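You operate a simulated robot arm through the tools that you are given. There is no shell and no other tool.

Carry out the task below with a simulated two-armed robot. There is one attempt and no reset: what you move stays moved.

Task
Line the brass block up with the white mark so the slide bolt shoots home.
Fine: slacken the brown bolt, slide the block, tighten till the washer spreads, no harder; keep fingers out of the block's mouth.

Only the result counts: the job must be done as asked and must still hold three seconds after the hand-in. Knocking over, shifting, dropping, spilling or breaking anything else fails it.

Robot
Two 6-joint arms with two-finger parallel grippers on one trunk that stands fixed in place. Base frame: the origin is at the foot of the trunk, x ahead of it, y to its left, z up. Units: m, rad, N and s.
The left shoulder is at [0.28, 0.185, 1.105], the right one opposite. With the tool pointing down near the work surface each hand reaches from about 0.56 to 0.94 m from the base axis, measured 20 degrees to its own side. Payload 1.57 kg a hand.
The TCP of each hand is the grasp point between the finger pads, 0.03 m short of the fingertips. In the tool frame z runs along the fingers and y along their closing line. Largest opening 0.08 m; finger width 0.017, thickness 0.012; the body of the gripper, 0.04 by 0.082 m, starts 0.08 m behind the TCP.
Orientation is that of the tool frame in the base frame, as [roll, pitch, yaw] about the fixed x, y, z axes, in that order (R = Rz(yaw) Ry(pitch) Rx(roll)). With the fingers straight down and closing along the base's y, the tool's x points along the base's -x, its y along +y and its z along -z.

Tools
- The arms move only by the tool nudge_tool. It takes "left_targets", "right_targets" or both (then of equal length, played together; a hand with none holds still); each is a list of rows, each a list of 7 numbers: the shift along the tool's x, y, z in units of 40 mm (1.0 is 40 mm), then the turn, a rotation vector about the tool's x, y, z in units of 6 degrees (1.0 is 6 degrees), then the finger opening in m, from 0 to 0.08. In form: [[dx, dy, dz, ax, ay, az, grip], ...]. A call has 1 to 20 rows; each row shifts and turns the commanded pose from where the row before left it, along the tool's axes as they then stand. A call with a number of a shift or a turn outside -1 to 1 is refused whole. Each row takes 0.2 s and may step no farther than 0.05 m and 0.15 rad from the row before; otherwise, or with a gripper value out of range, the whole call is refused. Where a pose cannot be reached the arm comes as near as it can. A force on the tool above 40 N (or 10 N above the force at the start of the call, whichever is more), or a blocked arm, ends the call early, and 0.2 s more pass. The fingers move at their own pace (about 0.153 m/s each) and stop on an object; they squeeze with about 37 N. The grip force told is the motor's: it shows also when the fingers shut on nothing. Time passes only in rows, and 0.2 s behind the last, so rows that do not move let the fingers close. The reply holds the time, the measured pose of the TCP, the force on the tool along the base axes, the opening and the grip force, in the units named above and with some noise, with the torque about the TCP (base axes, N m) and any sound that the robot's microphone picked up.
- Cameras (640 x 400 px; columns grow to the right, rows downward): "scene" is now at [0.2246, 0.0503, 1.5357]; the picture's right is [0.72, -0.69, 0.00], its down [-0.46, -0.49, -0.74] and it looks along [0.51, 0.54, -0.67] (base axes); focal length 326 px, centre (320, 200). "left" rides on the left gripper at [0.072, 0.007, -0.122] in its tool frame; the picture's right is [-0.09, 1.00, 0.00], its down [-0.84, -0.08, -0.54] and it looks along [-0.54, -0.05, 0.84] (tool axes); focal length 238 px, centre (320, 200). "right" rides on the right gripper at [0.072, -0.007, -0.122] in its tool frame; the picture's right is [0.09, 1.00, 0.00], its down [-0.84, 0.08, -0.54] and it looks along [-0.54, 0.05, 0.84] (tool axes); focal length 238 px, centre (320, 200). There is no depth. A picture from a camera that has moved, and an enlarged one, comes with that camera's place and axes in the base frame and with its lens. The place of the scene camera against the robot may be out by one fixed shift of up to 0.025 m in any direction.
- camera(camera): a new picture of that camera. It takes no simulated time.
- raise_lower(by): slides the trunk up (or, below 0, down) by that many m; the arms and the scene camera ride with it, the base frame stays. It gives what a move gives, with no picture.
- pan_tilt(pan, tilt): turns the head with the scene camera to pan (to the left, within 1.501 rad either way) and tilt (down, from -0.506 to 1.204), counted from straight ahead of the robot. It gives what a move gives.
- zoom(camera, box): a new picture of the part [left, top, right, bottom] of that camera's present view, enlarged. It takes no simulated time.
- job_done(): hands the job in; it is judged then, once.

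Places have to be worked out from the pictures, the camera data and where the tool is seen. Open the grippers and draw the arms clear of the work before you hand the job in, unless the task says otherwise.

The tools are called by a JSON object that holds its "method" and its "body". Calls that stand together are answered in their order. nudge_tool: Moves the arms, as the interface text tells. Its arguments: {"type":"object","properties":{"left_targets":{"type":"array","items":{"type":"array","items":{"type":"number"}}},"right_targets":{"type":"array","items":{"type":"array","items":{"type":"number"}}}},"required":[]} The other tools are called the same way: raise_lower (by) slides the trunk up or down; pan_tilt (pan, tilt) turns the head that bears the scene camera; camera (camera) takes a picture; zoom (camera, box) takes an enlarged picture of a part of a camera's view; job_done () hands the job in.

At the start:

```text
t: 0.0
left_position: [0.3682, 0.4853, 1.2194]
left_ee_rot: [-3.14, 0.0, 3.141]
left_ft_force: [-0.6, 0.8, 0.6]
left_torque: [0.0, -0.01, -0.01]
left_finger_gap: 0.08
left_grip_force: 0.0
right_position: [0.6091, 0.0168, 1.1296]
right_ee_rot: [-3.141, -0.001, -3.141]
right_ft_force: [0.3, -0.3, 0.0]
right_torque: [0.0, -0.02, -0.01]
right_finger_gap: 0.0799
right_grip_force: 0.1
trunk travel left (down, up): [-0.8, 0.19]
head pan, tilt: [0.81, 0.733]
```

scene: 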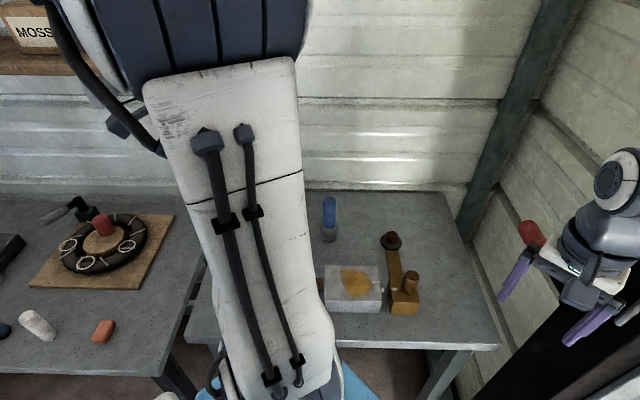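
right: 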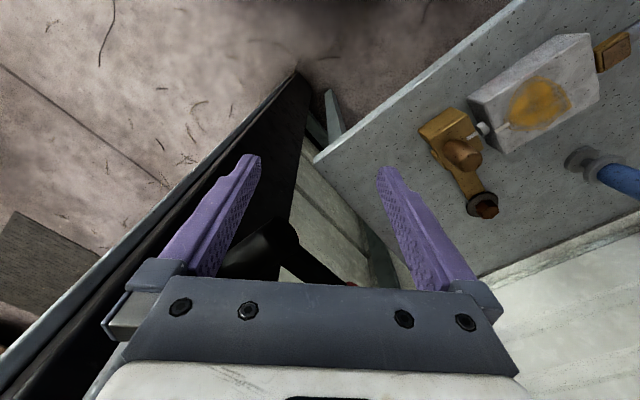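
left: 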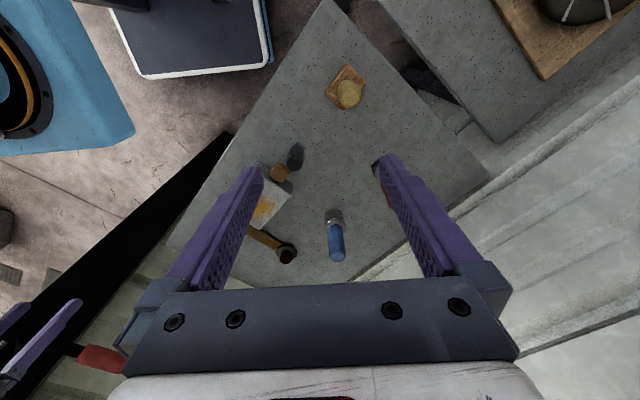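

I begin by looking closer at the work: the scene view shows a grey box with a brass block next to it on a bench to the left-front. I zoom into the pictures to understand the parts.

{"method": "zoom", "body": {"camera": "scene", "box": [300, 180, 460, 340]}}

{"method": "zoom", "body": {"camera": "right", "box": [390, 0, 640, 250]}}

{"method": "zoom", "body": {"camera": "left", "box": [200, 50, 420, 290]}}

```text
2.50 times, centred on (380, 260) of scene
camera zoom: at [0.2246, 0.0503, 1.5357], right [0.72, -0.69, 0.0], down [-0.46, -0.49, -0.74], along [0.51, 0.54, -0.67], focal length 814 px, centre (170, 50)
```

zoom: 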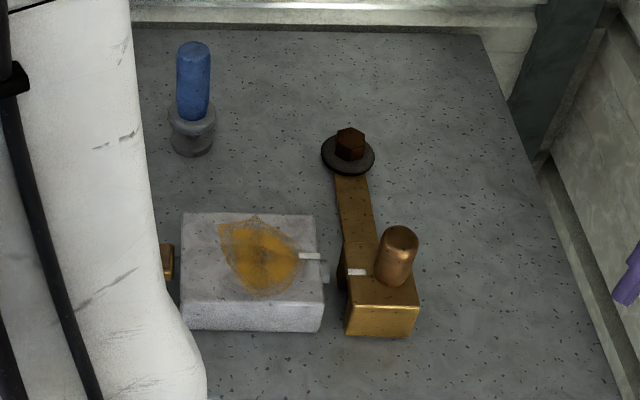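

```text
1.60 times, centred on (515, 125) of right
camera zoom: at [0.5371, 0.0117, 1.253], right [-0.09, 1.0, 0.0], down [0.84, 0.08, 0.54], along [0.54, 0.05, -0.84], focal length 381 px, centre (8, 320)
```

zoom: 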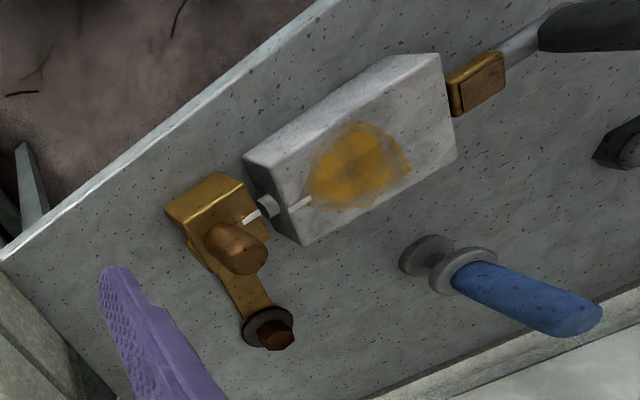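

```text
1.67 times, centred on (310, 170) of left
camera zoom: at [0.2956, 0.4912, 1.3407], right [0.09, 1.0, 0.0], down [0.84, -0.08, 0.54], along [0.54, -0.05, -0.84], focal length 397 px, centre (337, 250)
```

zoom: 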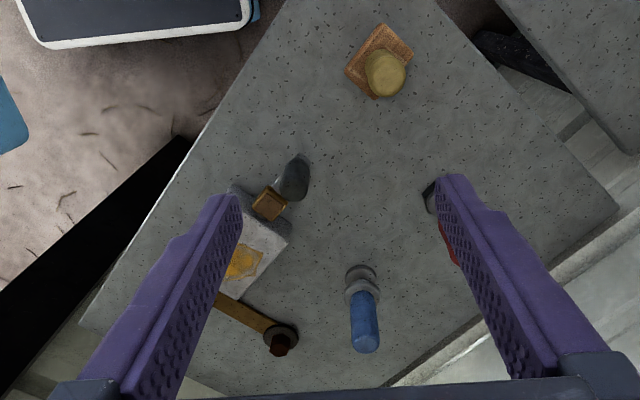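

The brown hex bolt with its washer comes out near (0.76, 0.35, 0.88) from triangulating the two wrist views; the block lies nearer the robot. I move the left hand above the work to get a clear close view.

{"method": "nudge_tool", "body": {"left_targets": [[-0.4, -0.66, 0.3, 0, 0, 0, 0.08], [-0.4, -0.66, 0.3, 0, 0, 0, 0.08], [-0.4, -0.66, 0.3, 0, 0, 0, 0.08], [-0.4, -0.66, 0.3, 0, 0, 0, 0.08], [-0.4, -0.66, 0.3, 0, 0, 0, 0.08], [-0.4, -0.66, 0.3, 0, 0, 0, 0.08], [-0.4, -0.66, 0.3, 0, 0, 0, 0.08]]}}

{"method": "camera", "body": {"camera": "left"}}

{"method": "camera", "body": {"camera": "scene"}}

```text
t: 1.6
left_position: [0.4806, 0.3031, 1.1343]
left_ee_rot: [3.142, 0.001, -3.14]
left_ft_force: [-0.1, 0.9, -1.3]
left_torque: [0.02, 0.0, -0.01]
left_finger_gap: 0.0801
left_grip_force: 0.0
right_position: [0.6082, 0.0178, 1.1306]
right_ee_rot: [3.141, -0.001, 3.141]
right_ft_force: [-0.7, 0.1, 0.9]
right_torque: [-0.01, -0.03, 0.04]
right_finger_gap: 0.0799
right_grip_force: 0.1
trunk travel left (down, up): [-0.8, 0.19]
head pan, tilt: [0.81, 0.733]
```

```text
taken
camera left: at [0.409, 0.3078, 1.255], right [0.09, 1.0, 0.0], down [0.84, -0.08, 0.54], along [0.54, -0.05, -0.84], focal length 238 px, centre (320, 200)
```

left: 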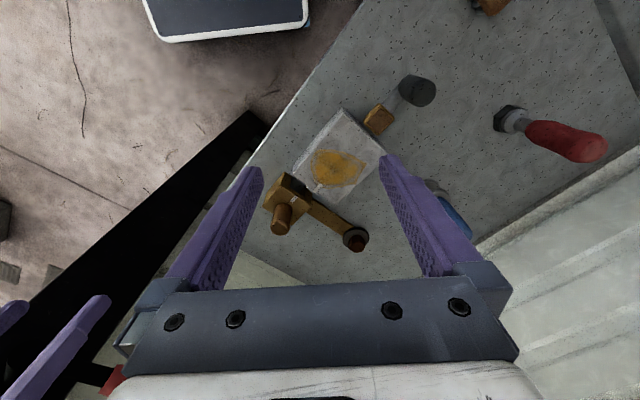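

```text
taken
camera scene: at [0.2245, 0.0503, 1.5357], right [0.72, -0.69, 0.0], down [-0.46, -0.49, -0.74], along [0.51, 0.54, -0.67], focal length 326 px, centre (320, 200)
```

scene: 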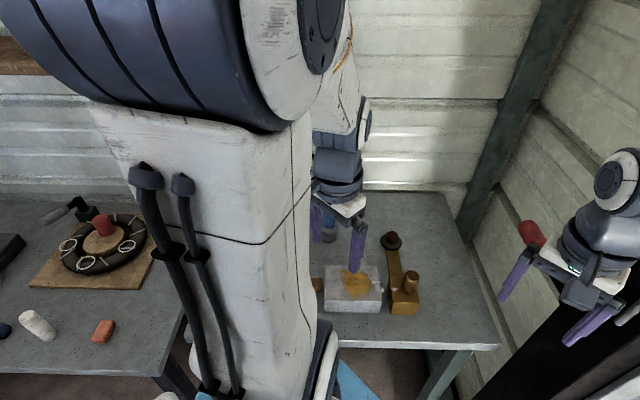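

The left camera now shows the whole bench: the housing, its brass slide knob with a round grey piece, the block with its upright peg, the brown bolt, and two handled tools (red, blue). I zoom to see each.

{"method": "zoom", "body": {"camera": "left", "box": [250, 60, 450, 260]}}

{"method": "zoom", "body": {"camera": "left", "box": [420, 60, 640, 260]}}

{"method": "zoom", "body": {"camera": "scene", "box": [300, 190, 460, 330]}}

{"method": "camera", "body": {"camera": "right"}}

```text
2.00 times, centred on (350, 160) of left
camera zoom: at [0.409, 0.3078, 1.255], right [0.09, 1.0, 0.0], down [0.84, -0.08, 0.54], along [0.54, -0.05, -0.84], focal length 477 px, centre (260, 280)
```

zoom: 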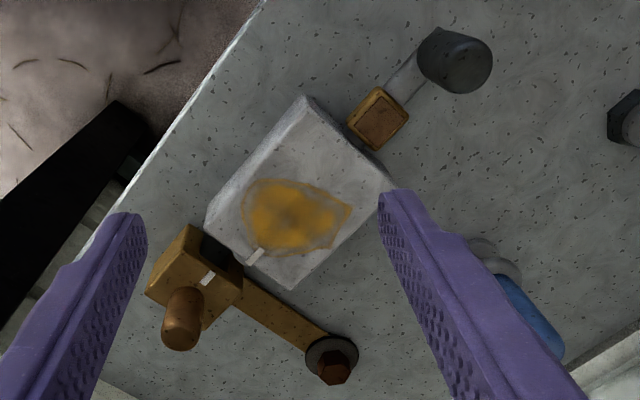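

```text
2.00 times, centred on (530, 160) of left
camera zoom: at [0.409, 0.3078, 1.255], right [0.09, 1.0, 0.0], down [0.84, -0.08, 0.54], along [0.54, -0.05, -0.84], focal length 477 px, centre (-100, 280)
```

zoom: 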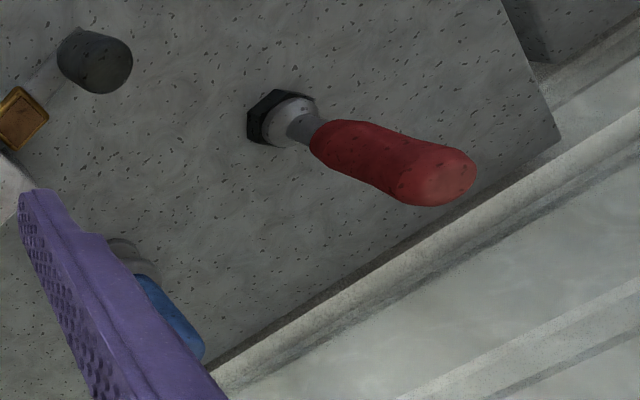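

```text
2.86 times, centred on (380, 260) of scene
camera zoom: at [0.2245, 0.0503, 1.5357], right [0.72, -0.69, 0.0], down [-0.46, -0.49, -0.74], along [0.51, 0.54, -0.67], focal length 931 px, centre (149, 29)
```

zoom: 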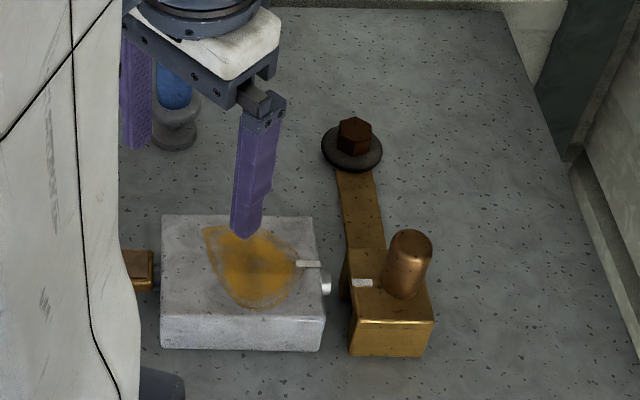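

```text
taken
camera right: at [0.5371, 0.0117, 1.2531], right [-0.09, 1.0, 0.0], down [0.84, 0.08, 0.54], along [0.54, 0.05, -0.84], focal length 238 px, centre (320, 200)
```

right: 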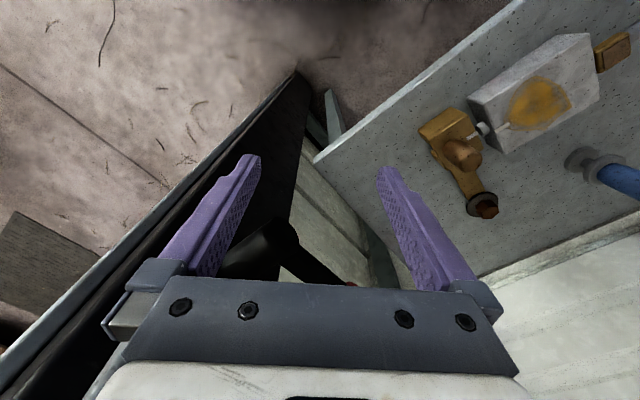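

The geometry looks like this: the bench is turned about 45°, the slide bolt's axis runs along (0.72,-0.69), and the block slides along (0.69,0.72). Before moving further I turn the head to see what surrounds the right hand.

{"method": "pan_tilt", "body": {"pan": 0.3, "tilt": 0.733}}

{"method": "camera", "body": {"camera": "scene"}}

```text
t: 2.5
left_position: [0.4809, 0.3025, 1.1323]
left_ee_rot: [3.141, -0.001, 3.141]
left_ft_force: [-0.2, 0.3, 0.2]
left_torque: [-0.01, -0.01, 0.0]
left_finger_gap: 0.0799
left_grip_force: 0.1
right_position: [0.6091, 0.0193, 1.1302]
right_ee_rot: [3.141, 0.0, -3.141]
right_ft_force: [-0.1, 0.0, 0.1]
right_torque: [0.0, 0.04, 0.0]
right_finger_gap: 0.08
right_grip_force: 0.0
trunk travel left (down, up): [-0.8, 0.19]
head pan, tilt: [0.3, 0.733]
```

```text
taken
camera scene: at [0.2469, 0.0145, 1.5357], right [0.3, -0.96, 0.0], down [-0.64, -0.2, -0.74], along [0.71, 0.22, -0.67], focal length 326 px, centre (320, 200)
```

scene: 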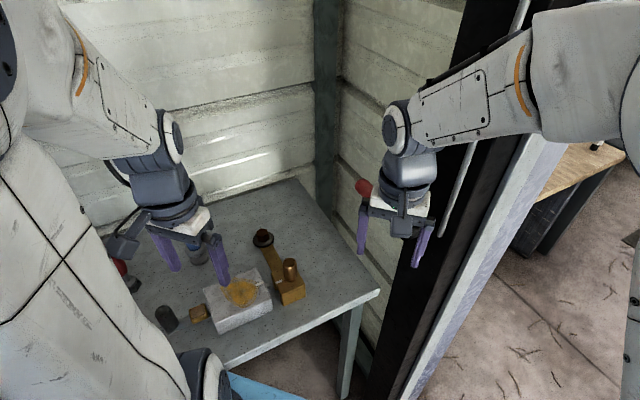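

The right hand hovers clear beside a dark jamb and I leave it there. I zoom right in on the bolt and the marks from the wrist cameras.

{"method": "zoom", "body": {"camera": "left", "box": [330, 215, 380, 265]}}

{"method": "zoom", "body": {"camera": "right", "box": [410, 80, 530, 230]}}

{"method": "zoom", "body": {"camera": "scene", "box": [140, 210, 320, 340]}}

```text
8.00 times, centred on (355, 240) of left
camera zoom: at [0.4089, 0.3084, 1.2552], right [0.09, 1.0, 0.0], down [0.84, -0.08, 0.54], along [0.54, -0.05, -0.84], focal length 1907 px, centre (40, -120)
```

zoom: 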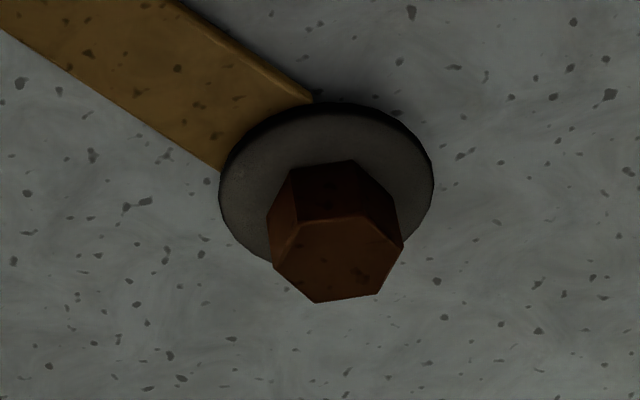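

```text
2.67 times, centred on (470, 155) of right
camera zoom: at [0.5371, 0.0117, 1.253], right [-0.09, 1.0, 0.0], down [0.84, 0.08, 0.54], along [0.54, 0.05, -0.84], focal length 636 px, centre (-80, 320)
```

zoom: 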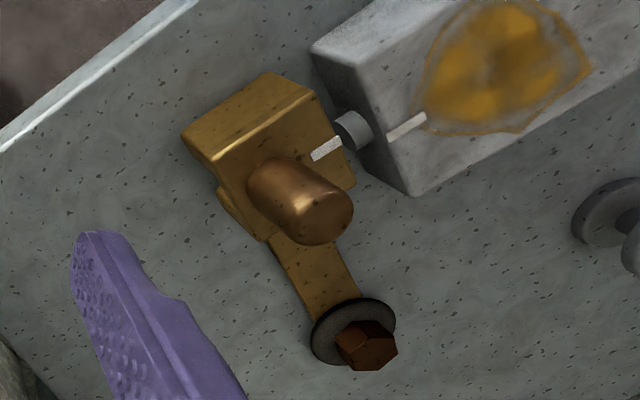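

```text
3.08 times, centred on (230, 275) of scene
camera zoom: at [0.2469, 0.0145, 1.5357], right [0.3, -0.96, 0.0], down [-0.64, -0.2, -0.74], along [0.71, 0.22, -0.67], focal length 1002 px, centre (597, -31)
```

zoom: 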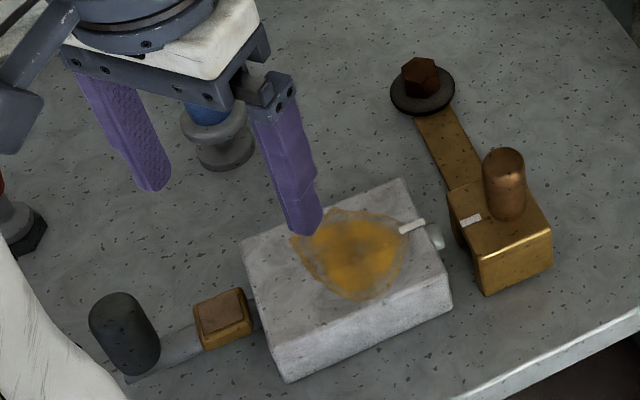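

The hex head is about 29 mm across flats, centred near (0.769, 0.354) with its top at z≈0.889; its flats face roughly 6°, 66° and 126° in the base frame. I move the left hand above it first, still high.

{"method": "nudge_tool", "body": {"left_targets": [[-0.9, 0.16, 0.225, 0, 0, 0, 0.08], [-0.9, 0.16, 0.225, 0, 0, 0, 0.08], [-0.9, 0.16, 0.225, 0, 0, 0, 0.08], [-0.9, 0.16, 0.225, 0, 0, 0, 0.08], [-0.9, 0.16, 0.225, 0, 0, 0, 0.08], [-0.9, 0.16, 0.225, 0, 0, 0, 0.08], [-0.9, 0.16, 0.225, 0, 0, 0, 0.08], [-0.9, 0.16, 0.225, 0, 0, 0, 0.08], [0, 0, 0, 0, 0, 0.8067, 0.08], [0, 0, 0, 0, 0, 0.8067, 0.08], [0, 0, 0, 0, 0, 0.8067, 0.08], [0, 0, 0, 0, 0, 0.8067, 0.08], [0, 0, 0, 0, 0, 0.8067, 0.08]]}}

{"method": "camera", "body": {"camera": "left"}}

{"method": "camera", "body": {"camera": "scene"}}

{"method": "zoom", "body": {"camera": "right", "box": [400, 0, 640, 240]}}

```text
t: 5.3
left_position: [0.7672, 0.3523, 1.0637]
left_ee_rot: [3.141, -0.001, 2.718]
left_ft_force: [-0.2, 0.6, 0.1]
left_torque: [-0.03, 0.01, 0.01]
left_finger_gap: 0.0803
left_grip_force: 0.0
right_position: [0.6081, 0.0188, 1.1307]
right_ee_rot: [-3.141, 0.0, -3.14]
right_ft_force: [-0.3, -0.6, -0.3]
right_torque: [0.01, -0.01, -0.02]
right_finger_gap: 0.0802
right_grip_force: 0.1
trunk travel left (down, up): [-0.8, 0.19]
head pan, tilt: [0.3, 0.733]
```

```text
taken
camera left: at [0.7045, 0.3862, 1.1851], right [0.49, 0.87, 0.0], down [0.73, -0.42, 0.54], along [0.47, -0.27, -0.84], focal length 238 px, centre (320, 200)
```

left: 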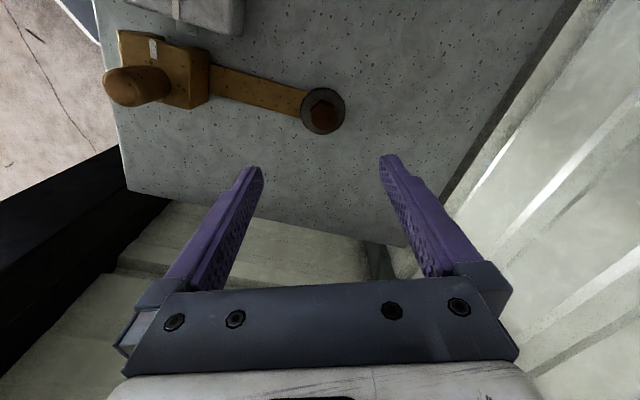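

```text
taken
camera scene: at [0.2469, 0.0144, 1.5357], right [0.3, -0.96, 0.0], down [-0.64, -0.2, -0.74], along [0.71, 0.22, -0.67], focal length 326 px, centre (320, 200)
```

scene: 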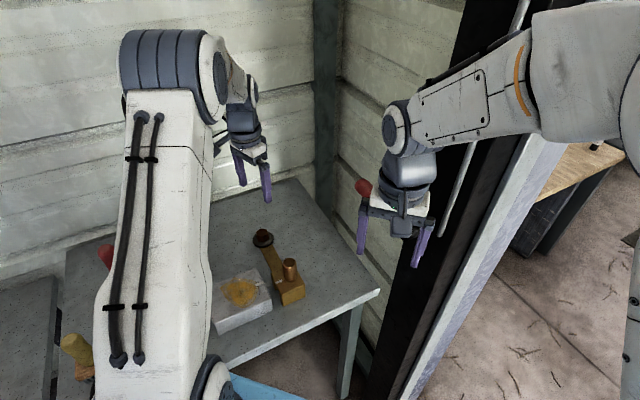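

```text
1.67 times, centred on (520, 120) of right
camera zoom: at [0.5372, 0.0117, 1.253], right [-0.09, 1.0, 0.0], down [0.84, 0.08, 0.54], along [0.54, 0.05, -0.84], focal length 397 px, centre (-13, 333)
```

zoom: 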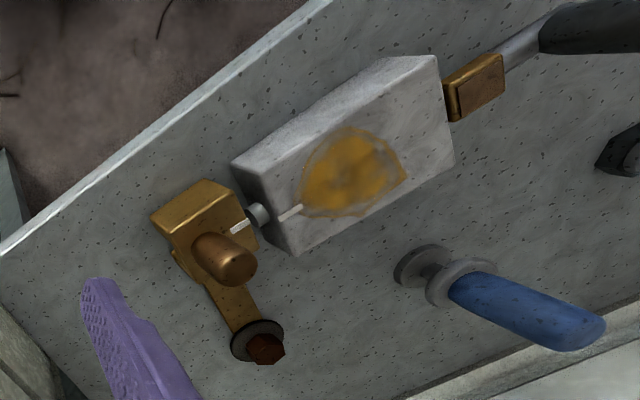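

Now hovering over the bolt. I zoom to refine the bolt's centre and flats from this almost overhead view.

{"method": "zoom", "body": {"camera": "left", "box": [290, 80, 354, 144]}}

{"method": "zoom", "body": {"camera": "left", "box": [95, 0, 355, 160]}}

```text
6.25 times, centred on (322, 112) of left
camera zoom: at [0.7045, 0.3862, 1.1851], right [0.49, 0.87, 0.0], down [0.73, -0.42, 0.54], along [0.47, -0.27, -0.84], focal length 1490 px, centre (308, 750)
```

zoom: 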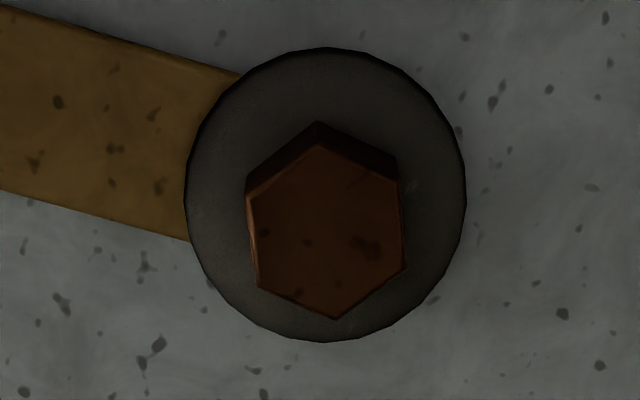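

```text
2.46 times, centred on (225, 80) of left
camera zoom: at [0.7045, 0.3862, 1.1851], right [0.49, 0.87, 0.0], down [0.73, -0.42, 0.54], along [0.47, -0.27, -0.84], focal length 587 px, centre (554, 495)
```

zoom: 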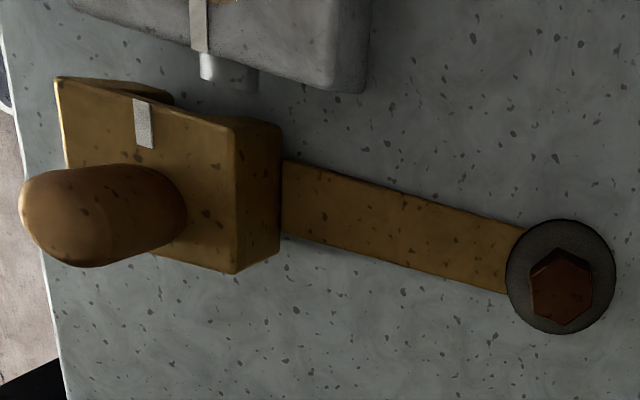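

The hex flats line up with the fingers' closing line to within about 1°, and the bolt centre reads (0.769, 0.3535). The block's mark is roughly 20 mm short of the housing's mark along the slide. I descend to z≈0.95 to check the centring from close by.

{"method": "nudge_tool", "body": {"left_targets": [[0, 0.03, 0.7, 0, 0, 0, 0.08], [0, 0.03, 0.7, 0, 0, 0, 0.08], [0, 0, 0.7, 0, 0, 0, 0.08], [0, 0, 0.7, 0, 0, 0, 0.08]]}}

{"method": "camera", "body": {"camera": "left"}}

{"method": "zoom", "body": {"camera": "right", "box": [430, 130, 550, 250]}}

{"method": "zoom", "body": {"camera": "scene", "box": [190, 180, 330, 320]}}

```text
t: 6.3
left_position: [0.766, 0.3525, 0.9522]
left_ee_rot: [3.141, 0.0, 2.718]
left_ft_force: [-0.1, 0.5, 0.2]
left_torque: [0.05, 0.01, -0.02]
left_finger_gap: 0.0802
left_grip_force: 0.1
right_position: [0.6085, 0.0185, 1.1315]
right_ee_rot: [3.141, 0.0, -3.142]
right_ft_force: [-0.5, -0.6, -0.7]
right_torque: [0.02, 0.01, -0.02]
right_finger_gap: 0.0798
right_grip_force: 0.1
trunk travel left (down, up): [-0.8, 0.19]
head pan, tilt: [0.3, 0.733]
```

```text
taken
camera left: at [0.7027, 0.3868, 1.0734], right [0.49, 0.87, 0.0], down [0.73, -0.41, 0.54], along [0.47, -0.27, -0.84], focal length 238 px, centre (320, 200)
```

left: 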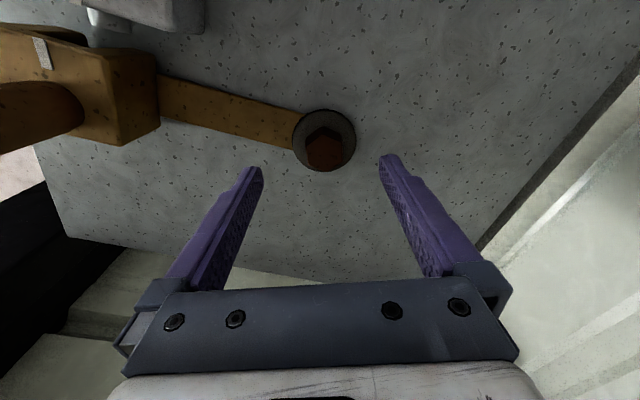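

```text
3.33 times, centred on (490, 190) of right
camera zoom: at [0.5371, 0.0117, 1.2531], right [-0.09, 1.0, 0.0], down [0.84, 0.08, 0.54], along [0.54, 0.05, -0.84], focal length 794 px, centre (-247, 233)
```

zoom: 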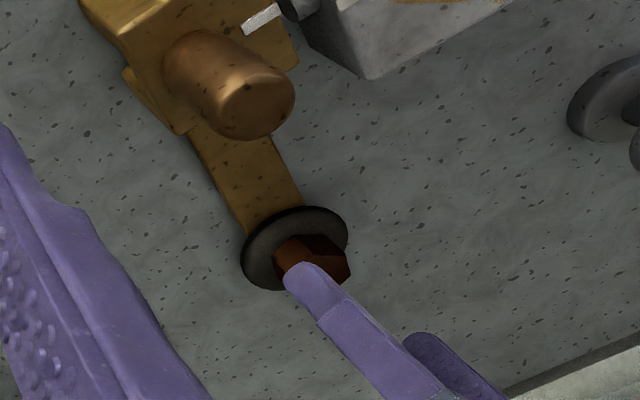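

```text
2.86 times, centred on (260, 250) of scene
camera zoom: at [0.2468, 0.0145, 1.5358], right [0.3, -0.96, 0.0], down [-0.64, -0.2, -0.74], along [0.71, 0.22, -0.67], focal length 931 px, centre (491, 57)
```

zoom: 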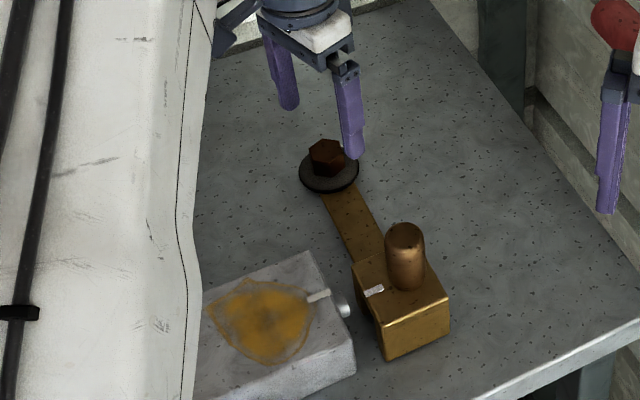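

I zoom on the bolt from this closer spot to measure the lateral offset in the tool frame.

{"method": "zoom", "body": {"camera": "left", "box": [230, 90, 410, 190]}}

```text
3.56 times, centred on (320, 140) of left
camera zoom: at [0.7027, 0.3868, 1.0734], right [0.49, 0.87, 0.0], down [0.73, -0.41, 0.54], along [0.47, -0.27, -0.84], focal length 848 px, centre (320, 413)
```

zoom: 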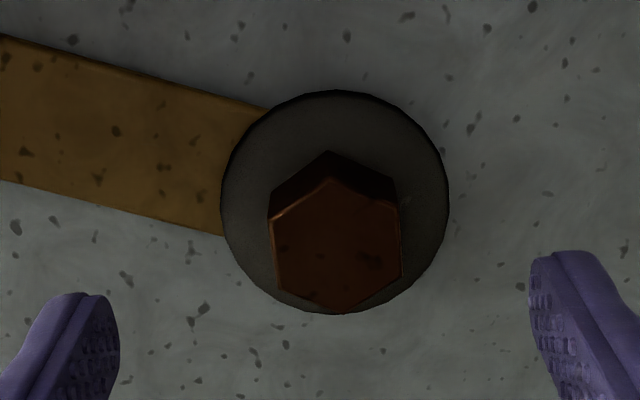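

The bolt sits about 4 mm toward +y of the tool and the head is 20 mm tall (z 0.868–0.889). I correct sideways, lower the fingertips to about 0.873, just above the washer, and close gently on the flats.

{"method": "nudge_tool", "body": {"left_targets": [[-0.04, 0.095, 0, 0, 0, 0, 0.08], [0, 0, 0.4, 0, 0, 0, 0.08], [0, 0, 0.4, 0, 0, 0, 0.08], [0, 0, 0.4, 0, 0, 0, 0.08], [0, 0, 0, 0, 0, 0, 0.06]]}}

{"method": "zoom", "body": {"camera": "left", "box": [200, 100, 440, 240]}}

{"method": "zoom", "body": {"camera": "scene", "box": [210, 190, 310, 270]}}

```text
t: 7.5
left_position: [0.7731, 0.3555, 0.9041]
left_ee_rot: [-3.14, 0.001, 2.718]
left_ft_force: [-0.4, -0.6, -0.8]
left_torque: [-0.02, -0.05, 0.01]
left_finger_gap: 0.0599
left_grip_force: 0.0
right_position: [0.6089, 0.0192, 1.1304]
right_ee_rot: [3.141, 0.0, -3.141]
right_ft_force: [-0.5, -0.1, -0.8]
right_torque: [0.01, -0.01, -0.02]
right_finger_gap: 0.0801
right_grip_force: 0.1
trunk travel left (down, up): [-0.8, 0.19]
head pan, tilt: [0.3, 0.733]
```

```text
2.67 times, centred on (320, 170) of left
camera zoom: at [0.71, 0.3906, 1.0239], right [0.49, 0.87, 0.0], down [0.73, -0.41, 0.54], along [0.47, -0.27, -0.84], focal length 636 px, centre (320, 280)
```

zoom: 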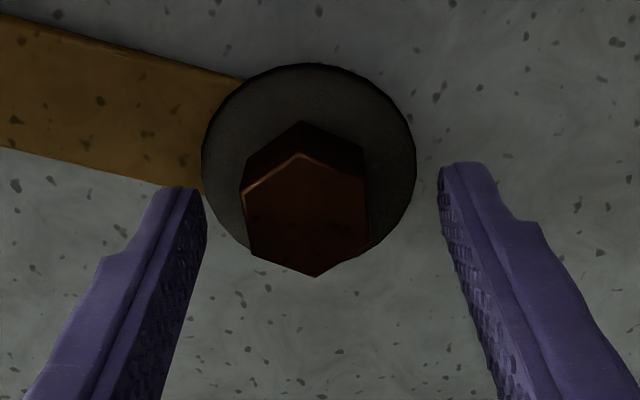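

```text
5.00 times, centred on (260, 230) of scene
camera zoom: at [0.247, 0.0145, 1.5357], right [0.3, -0.96, 0.0], down [-0.64, -0.2, -0.74], along [0.71, 0.22, -0.67], focal length 1629 px, centre (620, 50)
```

zoom: 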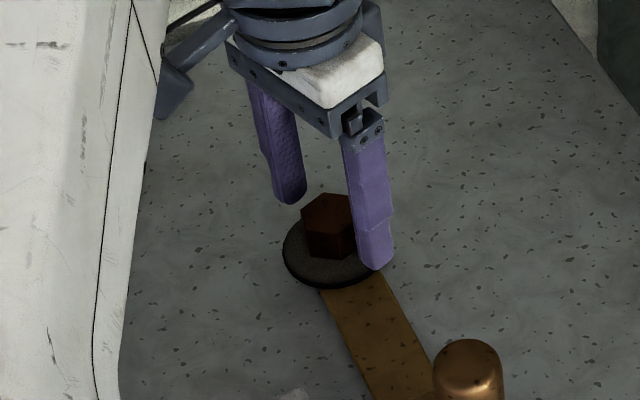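

The arm settled a few mm off what I commanded: the bolt now lies at about (+2.5, −2.4) mm in the tool's x,y. I correct and check again before closing.

{"method": "nudge_tool", "body": {"left_targets": [[0.06, -0.06, 0, 0, 0, 0, 0.06], [0, 0, 0, 0, 0, 0, 0.05]]}}

{"method": "zoom", "body": {"camera": "left", "box": [200, 100, 440, 240]}}

```text
t: 8.1
left_position: [0.7689, 0.3552, 0.9027]
left_ee_rot: [-3.142, 0.0, 2.719]
left_ft_force: [-0.1, -0.1, 0.2]
left_torque: [0.0, -0.01, 0.05]
left_finger_gap: 0.0501
left_grip_force: 0.0
right_position: [0.6082, 0.0205, 1.1311]
right_ee_rot: [3.141, 0.0, -3.14]
right_ft_force: [-0.4, 0.4, -1.3]
right_torque: [0.01, 0.02, 0.04]
right_finger_gap: 0.0802
right_grip_force: 0.2
trunk travel left (down, up): [-0.8, 0.19]
head pan, tilt: [0.3, 0.733]
```

```text
2.67 times, centred on (320, 170) of left
camera zoom: at [0.7057, 0.3896, 1.0242], right [0.49, 0.87, 0.0], down [0.73, -0.41, 0.54], along [0.47, -0.27, -0.84], focal length 636 px, centre (320, 280)
```

zoom: 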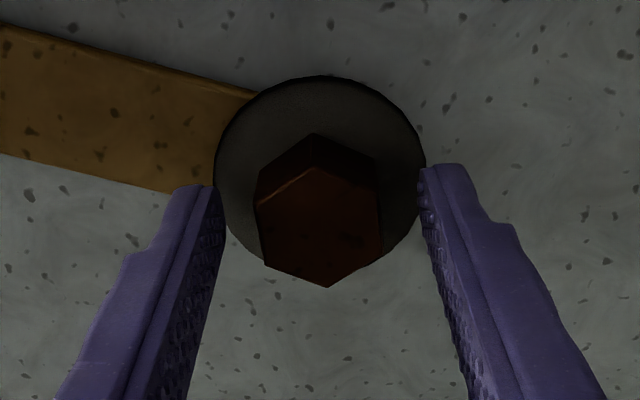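

Centred within 1 mm now. I close the fingers on the flats and read the forces before turning.

{"method": "nudge_tool", "body": {"left_targets": [[0, 0, 0, 0, 0, 0, 0.02], [0, 0, 0, 0, 0, 0, 0.02]]}}

{"method": "zoom", "body": {"camera": "left", "box": [200, 100, 440, 240]}}

```text
t: 8.7
left_position: [0.7692, 0.3544, 0.9025]
left_ee_rot: [-3.14, 0.0, 2.718]
left_ft_force: [-0.7, -0.1, -0.4]
left_torque: [-0.12, -0.18, 0.04]
left_finger_gap: 0.03
left_grip_force: 39.2
right_position: [0.6087, 0.0179, 1.1318]
right_ee_rot: [3.141, 0.0, -3.141]
right_ft_force: [0.2, 0.6, 0.5]
right_torque: [0.0, -0.02, 0.0]
right_finger_gap: 0.0799
right_grip_force: 0.0
trunk travel left (down, up): [-0.8, 0.19]
head pan, tilt: [0.3, 0.733]
```

```text
2.67 times, centred on (320, 170) of left
camera zoom: at [0.7057, 0.3895, 1.0242], right [0.49, 0.87, 0.0], down [0.73, -0.41, 0.54], along [0.47, -0.27, -0.84], focal length 636 px, centre (320, 280)
```

zoom: 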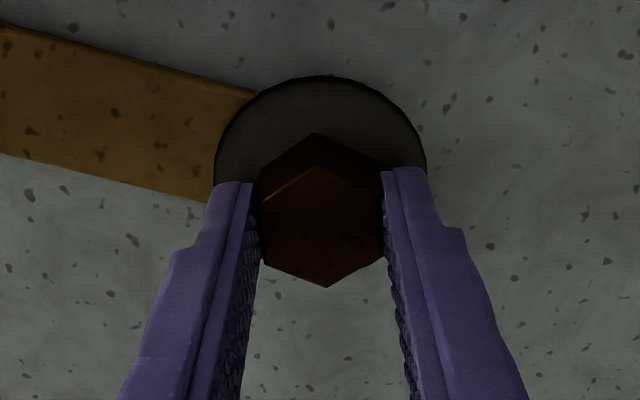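

Firm grip at 30 mm across flats, almost no side force. I turn counter-clockwise (seen from above) in small steps and watch the torque.

{"method": "nudge_tool", "body": {"left_targets": [[0, 0, 0, 0, 0, -0.5, 0.02], [0, 0, 0, 0, 0, -0.5, 0.02], [0, 0, 0, 0, 0, -0.5, 0.02]]}}

{"method": "zoom", "body": {"camera": "left", "box": [200, 100, 440, 240]}}

```text
t: 9.5
left_position: [0.7693, 0.3543, 0.9029]
left_ee_rot: [-3.141, 0.0, 2.877]
left_ft_force: [1.4, -0.8, -8.9]
left_torque: [0.04, -0.4, -0.05]
left_finger_gap: 0.0299
left_grip_force: 39.4
right_position: [0.6083, 0.0188, 1.1296]
right_ee_rot: [3.141, 0.0, -3.142]
right_ft_force: [1.3, -0.5, -0.1]
right_torque: [-0.01, 0.01, 0.0]
right_finger_gap: 0.0799
right_grip_force: 0.1
trunk travel left (down, up): [-0.8, 0.19]
head pan, tilt: [0.3, 0.733]
```

```text
2.67 times, centred on (320, 170) of left
camera zoom: at [0.7009, 0.3791, 1.0242], right [0.35, 0.94, 0.0], down [0.79, -0.29, 0.54], along [0.51, -0.19, -0.84], focal length 636 px, centre (320, 280)
```

zoom: 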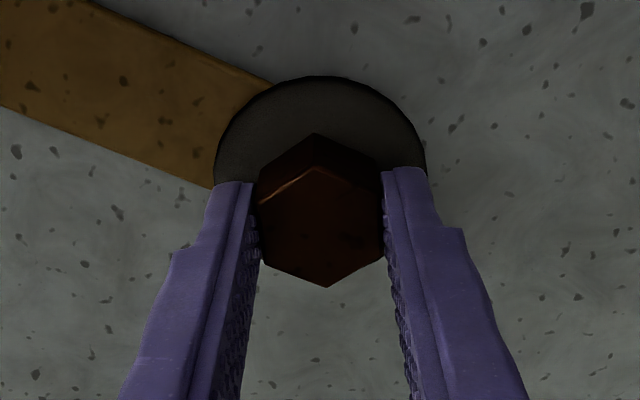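

The bolt turned 9° with the fingers with little torque, but a −9 N vertical force appeared. I turn one more small step and watch the vertical force and washer to be certain of the sense.

{"method": "nudge_tool", "body": {"left_targets": [[0, 0, 0, 0, 0, -0.5, 0.02], [0, 0, 0, 0, 0, -0.5, 0.02]]}}

{"method": "zoom", "body": {"camera": "left", "box": [200, 100, 440, 240]}}

```text
t: 10.1
left_position: [0.7693, 0.3546, 0.9026]
left_ee_rot: [-3.14, -0.001, 2.982]
left_ft_force: [-1.6, -7.1, -5.5]
left_torque: [-0.14, -1.01, -0.04]
left_finger_gap: 0.0301
left_grip_force: 38.7
right_position: [0.609, 0.0184, 1.1306]
right_ee_rot: [3.14, 0.0, 3.141]
right_ft_force: [0.1, 0.1, 1.0]
right_torque: [0.01, 0.01, 0.0]
right_finger_gap: 0.0801
right_grip_force: 0.0
trunk travel left (down, up): [-0.8, 0.19]
head pan, tilt: [0.3, 0.733]
```

```text
2.67 times, centred on (320, 170) of left
camera zoom: at [0.6988, 0.3719, 1.0243], right [0.25, 0.97, 0.0], down [0.81, -0.21, 0.54], along [0.52, -0.14, -0.84], focal length 636 px, centre (320, 280)
```

zoom: 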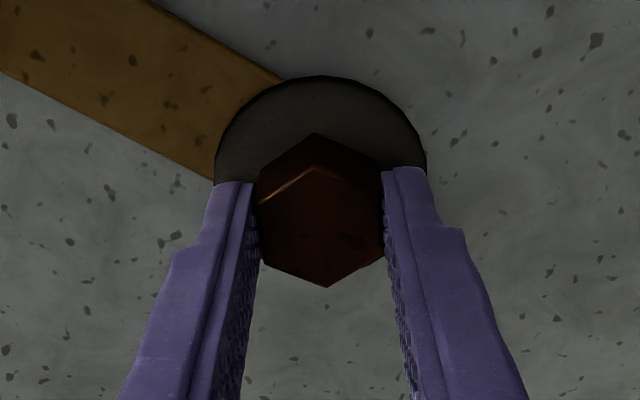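

Still turning freely with the fingers and the washer looks unchanged. I carry on counter-clockwise to about 40° total.

{"method": "nudge_tool", "body": {"left_targets": [[0, 0, 0, 0, 0, -0.7, 0.02], [0, 0, 0, 0, 0, -0.7, 0.02], [0, 0, 0, 0, 0, -0.7, 0.02], [0, 0, 0, 0, 0, -0.7, 0.02], [0, 0, 0, 0, 0, -0.7, 0.02], [0, 0, 0, 0, 0, -0.7, 0.02]]}}

{"method": "zoom", "body": {"camera": "left", "box": [200, 100, 440, 240]}}

{"method": "zoom", "body": {"camera": "scene", "box": [210, 190, 310, 270]}}

```text
t: 11.5
left_position: [0.7686, 0.3553, 0.9023]
left_ee_rot: [-3.141, 0.001, -2.86]
left_ft_force: [-2.9, -9.8, -6.5]
left_torque: [-0.6, 0.48, -0.05]
left_finger_gap: 0.0297
left_grip_force: 39.4
right_position: [0.6096, 0.0181, 1.1299]
right_ee_rot: [-3.141, 0.0, 3.141]
right_ft_force: [0.2, 0.3, -0.6]
right_torque: [0.0, 0.02, -0.03]
right_finger_gap: 0.0799
right_grip_force: 0.1
trunk travel left (down, up): [-0.8, 0.19]
head pan, tilt: [0.3, 0.733]
```

```text
2.67 times, centred on (320, 170) of left
camera zoom: at [0.6979, 0.34, 1.0244], right [-0.19, 0.98, 0.0], down [0.83, 0.16, 0.54], along [0.53, 0.1, -0.84], focal length 636 px, centre (320, 280)
```

zoom: 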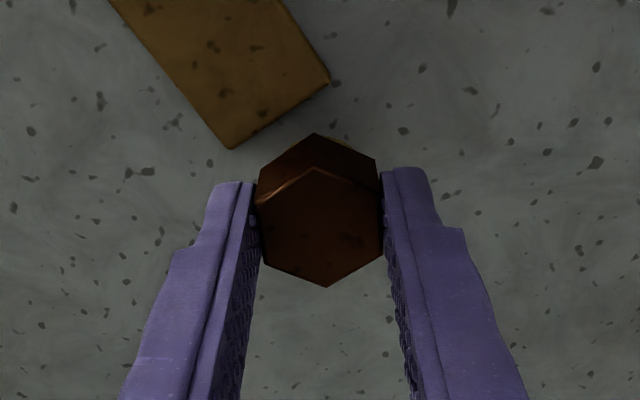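

```text
5.00 times, centred on (260, 230) of scene
camera zoom: at [0.2471, 0.0141, 1.5357], right [0.3, -0.96, 0.0], down [-0.64, -0.2, -0.74], along [0.71, 0.22, -0.67], focal length 1629 px, centre (620, 50)
```

zoom: 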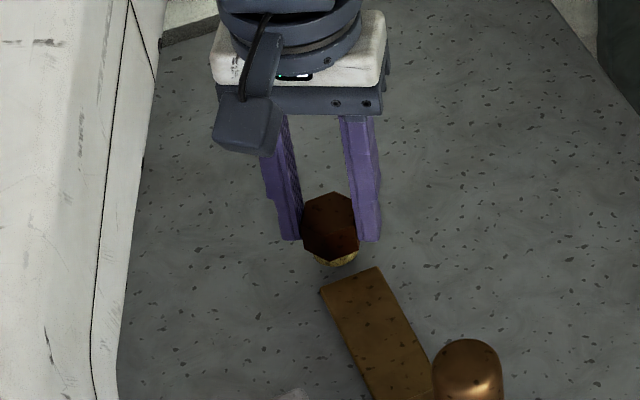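

The wide washer has drawn in: it spread only while the bolt was tight, so the bolt is now slack after about 40°. I look closer from the other cameras.

{"method": "zoom", "body": {"camera": "right", "box": [440, 150, 530, 230]}}

{"method": "zoom", "body": {"camera": "scene", "box": [240, 220, 300, 260]}}

{"method": "zoom", "body": {"camera": "left", "box": [270, 120, 370, 220]}}

{"method": "camera", "body": {"camera": "left"}}

```text
5.00 times, centred on (485, 190) of right
camera zoom: at [0.5373, 0.0114, 1.2529], right [-0.09, 1.0, 0.0], down [0.84, 0.08, 0.54], along [0.54, 0.05, -0.84], focal length 1192 px, centre (-505, 250)
```

zoom: 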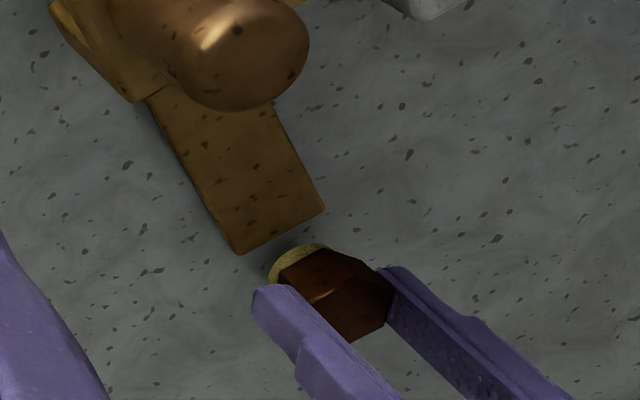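

```text
10.00 times, centred on (270, 240) of scene
camera zoom: at [0.2471, 0.0141, 1.5357], right [0.3, -0.96, 0.0], down [-0.64, -0.2, -0.74], along [0.71, 0.22, -0.67], focal length 3258 px, centre (820, -200)
```

zoom: 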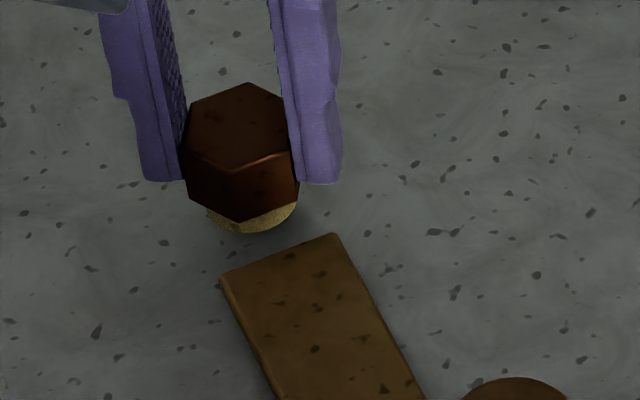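

```text
4.00 times, centred on (320, 170) of left
camera zoom: at [0.6979, 0.34, 1.0244], right [-0.19, 0.98, 0.0], down [0.83, 0.16, 0.54], along [0.53, 0.1, -0.84], focal length 953 px, centre (320, 320)
```

zoom: 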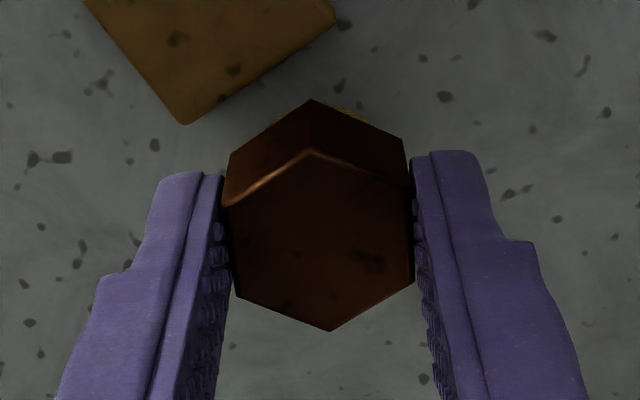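

```text
taken
camera left: at [0.6979, 0.34, 1.0244], right [-0.19, 0.98, 0.0], down [0.83, 0.16, 0.54], along [0.53, 0.1, -0.84], focal length 238 px, centre (320, 200)
```

left: 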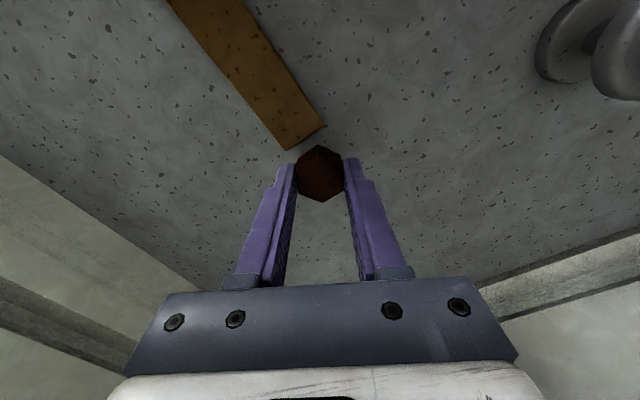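

The strap end is now visible, about 22 mm from the bolt's axis, and the small yellow slack washer shows under the head, so the bolt is slack. I open the fingers, lift clear, and next look at the peg and block from above.

{"method": "nudge_tool", "body": {"left_targets": [[0, 0, 0, 0, 0, 0, 0.06], [0, 0, 0, 0, 0, 0, 0.06], [0, 0, -0.8, 0, 0, 0, 0.06], [0, 0, -0.8, 0, 0, 0, 0.06], [0, 0, -0.8, 0, 0, 0, 0.06], [0, 0, -0.8, 0, 0, 0, 0.08]]}}

{"method": "camera", "body": {"camera": "left"}}

{"method": "zoom", "body": {"camera": "right", "box": [410, 80, 530, 230]}}

```text
t: 12.9
left_position: [0.7668, 0.3535, 1.0302]
left_ee_rot: [-3.14, -0.002, -2.862]
left_ft_force: [0.2, -0.2, 0.0]
left_torque: [0.0, 0.05, 0.0]
left_finger_gap: 0.0801
left_grip_force: 0.0
right_position: [0.6095, 0.0191, 1.1312]
right_ee_rot: [3.14, 0.0, -3.141]
right_ft_force: [-0.2, 0.1, -0.4]
right_torque: [-0.02, 0.01, 0.0]
right_finger_gap: 0.0799
right_grip_force: 0.0
trunk travel left (down, up): [-0.8, 0.19]
head pan, tilt: [0.3, 0.733]
```

```text
taken
camera left: at [0.6968, 0.338, 1.1523], right [-0.19, 0.98, 0.0], down [0.83, 0.16, 0.54], along [0.53, 0.1, -0.84], focal length 238 px, centre (320, 200)
```

left: 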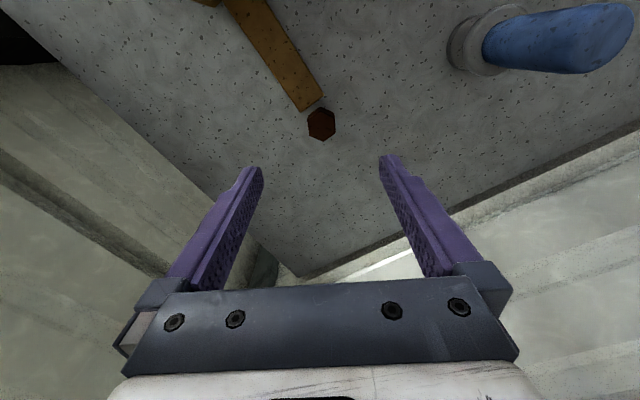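

```text
2.67 times, centred on (470, 155) of right
camera zoom: at [0.5373, 0.0116, 1.253], right [-0.09, 1.0, 0.0], down [0.84, 0.08, 0.54], along [0.54, 0.05, -0.84], focal length 636 px, centre (-80, 320)
```

zoom: 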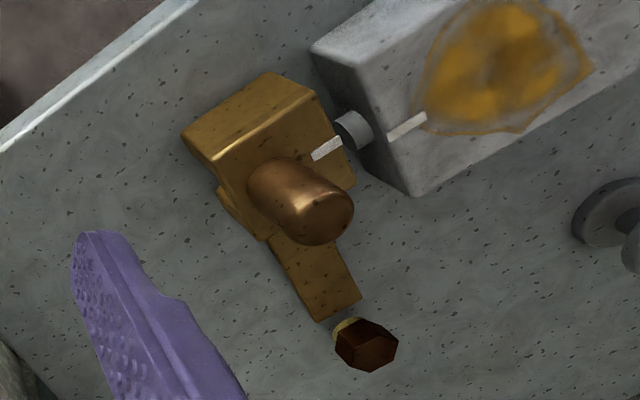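

Nothing else was disturbed. I move the hand above the peg at about z 1.05 and turn it so the fingers will close along the slide direction, well away from the block's mouth.

{"method": "nudge_tool", "body": {"left_targets": [[0.777, -0.497, -0.1, 0, 0, 0, 0.08], [0.777, -0.497, -0.1, 0, 0, 0, 0.08], [0.777, -0.497, -0.1, 0, 0, 0, 0.08], [0.777, -0.497, -0.1, 0, 0, 0, 0.08], [0.777, -0.497, -0.1, 0, 0, 0, 0.08], [0, 0, 0, 0, 0, 1, 0.08], [0, 0, 0, 0, 0, 1, 0.08], [0, 0, 0, 0, 0, 1, 0.08], [0, 0, 0, 0, 0, 1, 0.08], [0, 0, 0, 0, 0, 1, 0.08], [0, 0, 0, 0, 0, 1, 0.08], [0, 0, 0, 0, 0, 1, 0.08], [0, 0, 0, 0, 0, 1, 0.08], [0, 0, 0, 0, 0, 1, 0.08], [0, 0, 0, 0, 0, 1, 0.08]]}}

{"method": "camera", "body": {"camera": "left"}}

{"method": "zoom", "body": {"camera": "scene", "box": [190, 180, 350, 340]}}

{"method": "zoom", "body": {"camera": "right", "box": [390, 60, 560, 230]}}

```text
t: 16.1
left_position: [0.647, 0.2177, 1.0525]
left_ee_rot: [-3.141, 0.0, 2.372]
left_ft_force: [0.1, -0.7, 0.0]
left_torque: [-0.01, 0.06, -0.01]
left_finger_gap: 0.0799
left_grip_force: 0.1
right_position: [0.609, 0.0172, 1.1309]
right_ee_rot: [3.141, 0.0, -3.14]
right_ft_force: [-0.8, 0.4, 0.2]
right_torque: [0.02, 0.0, 0.02]
right_finger_gap: 0.0798
right_grip_force: 0.0
trunk travel left (down, up): [-0.8, 0.19]
head pan, tilt: [0.3, 0.733]
```

```text
taken
camera left: at [0.5989, 0.2715, 1.1735], right [0.76, 0.65, 0.0], down [0.55, -0.64, 0.54], along [0.35, -0.41, -0.84], focal length 238 px, centre (320, 200)
```

left: 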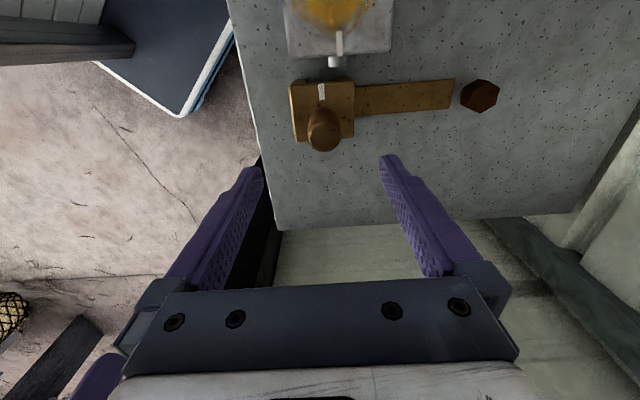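

```text
2.50 times, centred on (270, 260) of scene
camera zoom: at [0.2469, 0.0143, 1.5357], right [0.3, -0.96, 0.0], down [-0.64, -0.2, -0.74], along [0.71, 0.22, -0.67], focal length 814 px, centre (445, 50)
```

zoom: 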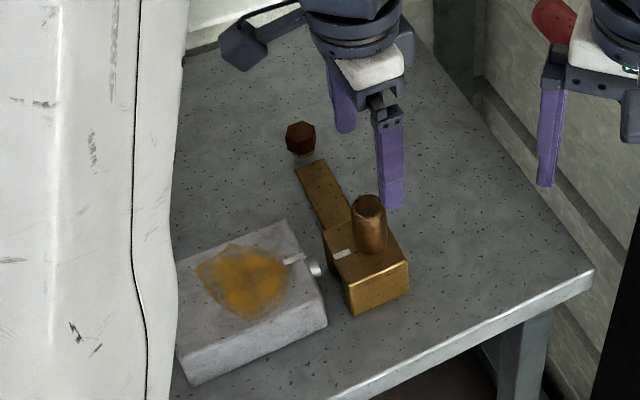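

```text
2.35 times, centred on (475, 145) of right
camera zoom: at [0.5372, 0.0116, 1.253], right [-0.09, 1.0, 0.0], down [0.84, 0.08, 0.54], along [0.54, 0.05, -0.84], focal length 561 px, centre (-45, 329)
```

zoom: 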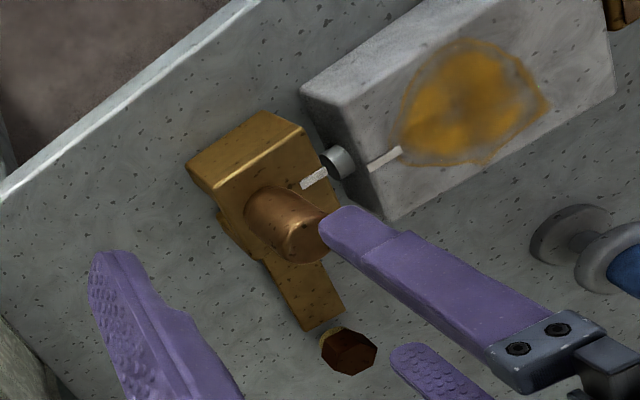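

This view is aligned with the slide. I zoom to measure the marks and the peg.

{"method": "zoom", "body": {"camera": "left", "box": [270, 10, 370, 160]}}

{"method": "zoom", "body": {"camera": "left", "box": [260, 0, 520, 170]}}

```text
2.67 times, centred on (320, 85) of left
camera zoom: at [0.5989, 0.2715, 1.1735], right [0.76, 0.65, 0.0], down [0.55, -0.64, 0.54], along [0.35, -0.41, -0.84], focal length 636 px, centre (320, 507)
```

zoom: 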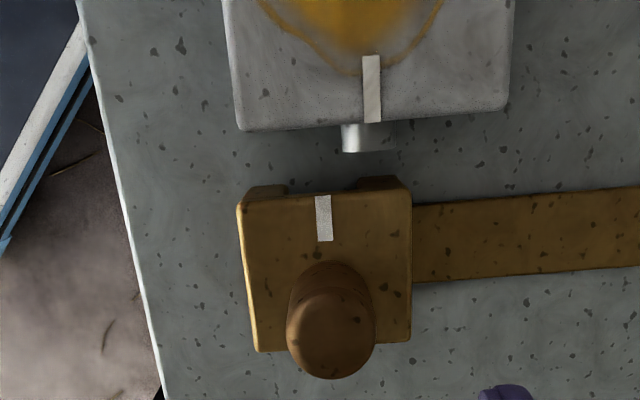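

```text
2.35 times, centred on (390, 85) of left
camera zoom: at [0.5989, 0.2715, 1.1735], right [0.76, 0.65, 0.0], down [0.55, -0.64, 0.54], along [0.35, -0.41, -0.84], focal length 561 px, centre (155, 471)
```

zoom: 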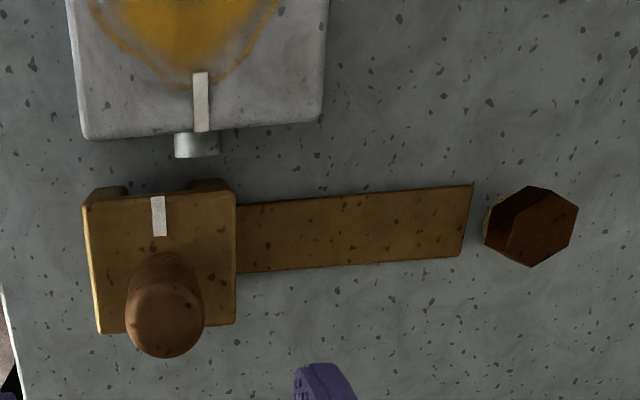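

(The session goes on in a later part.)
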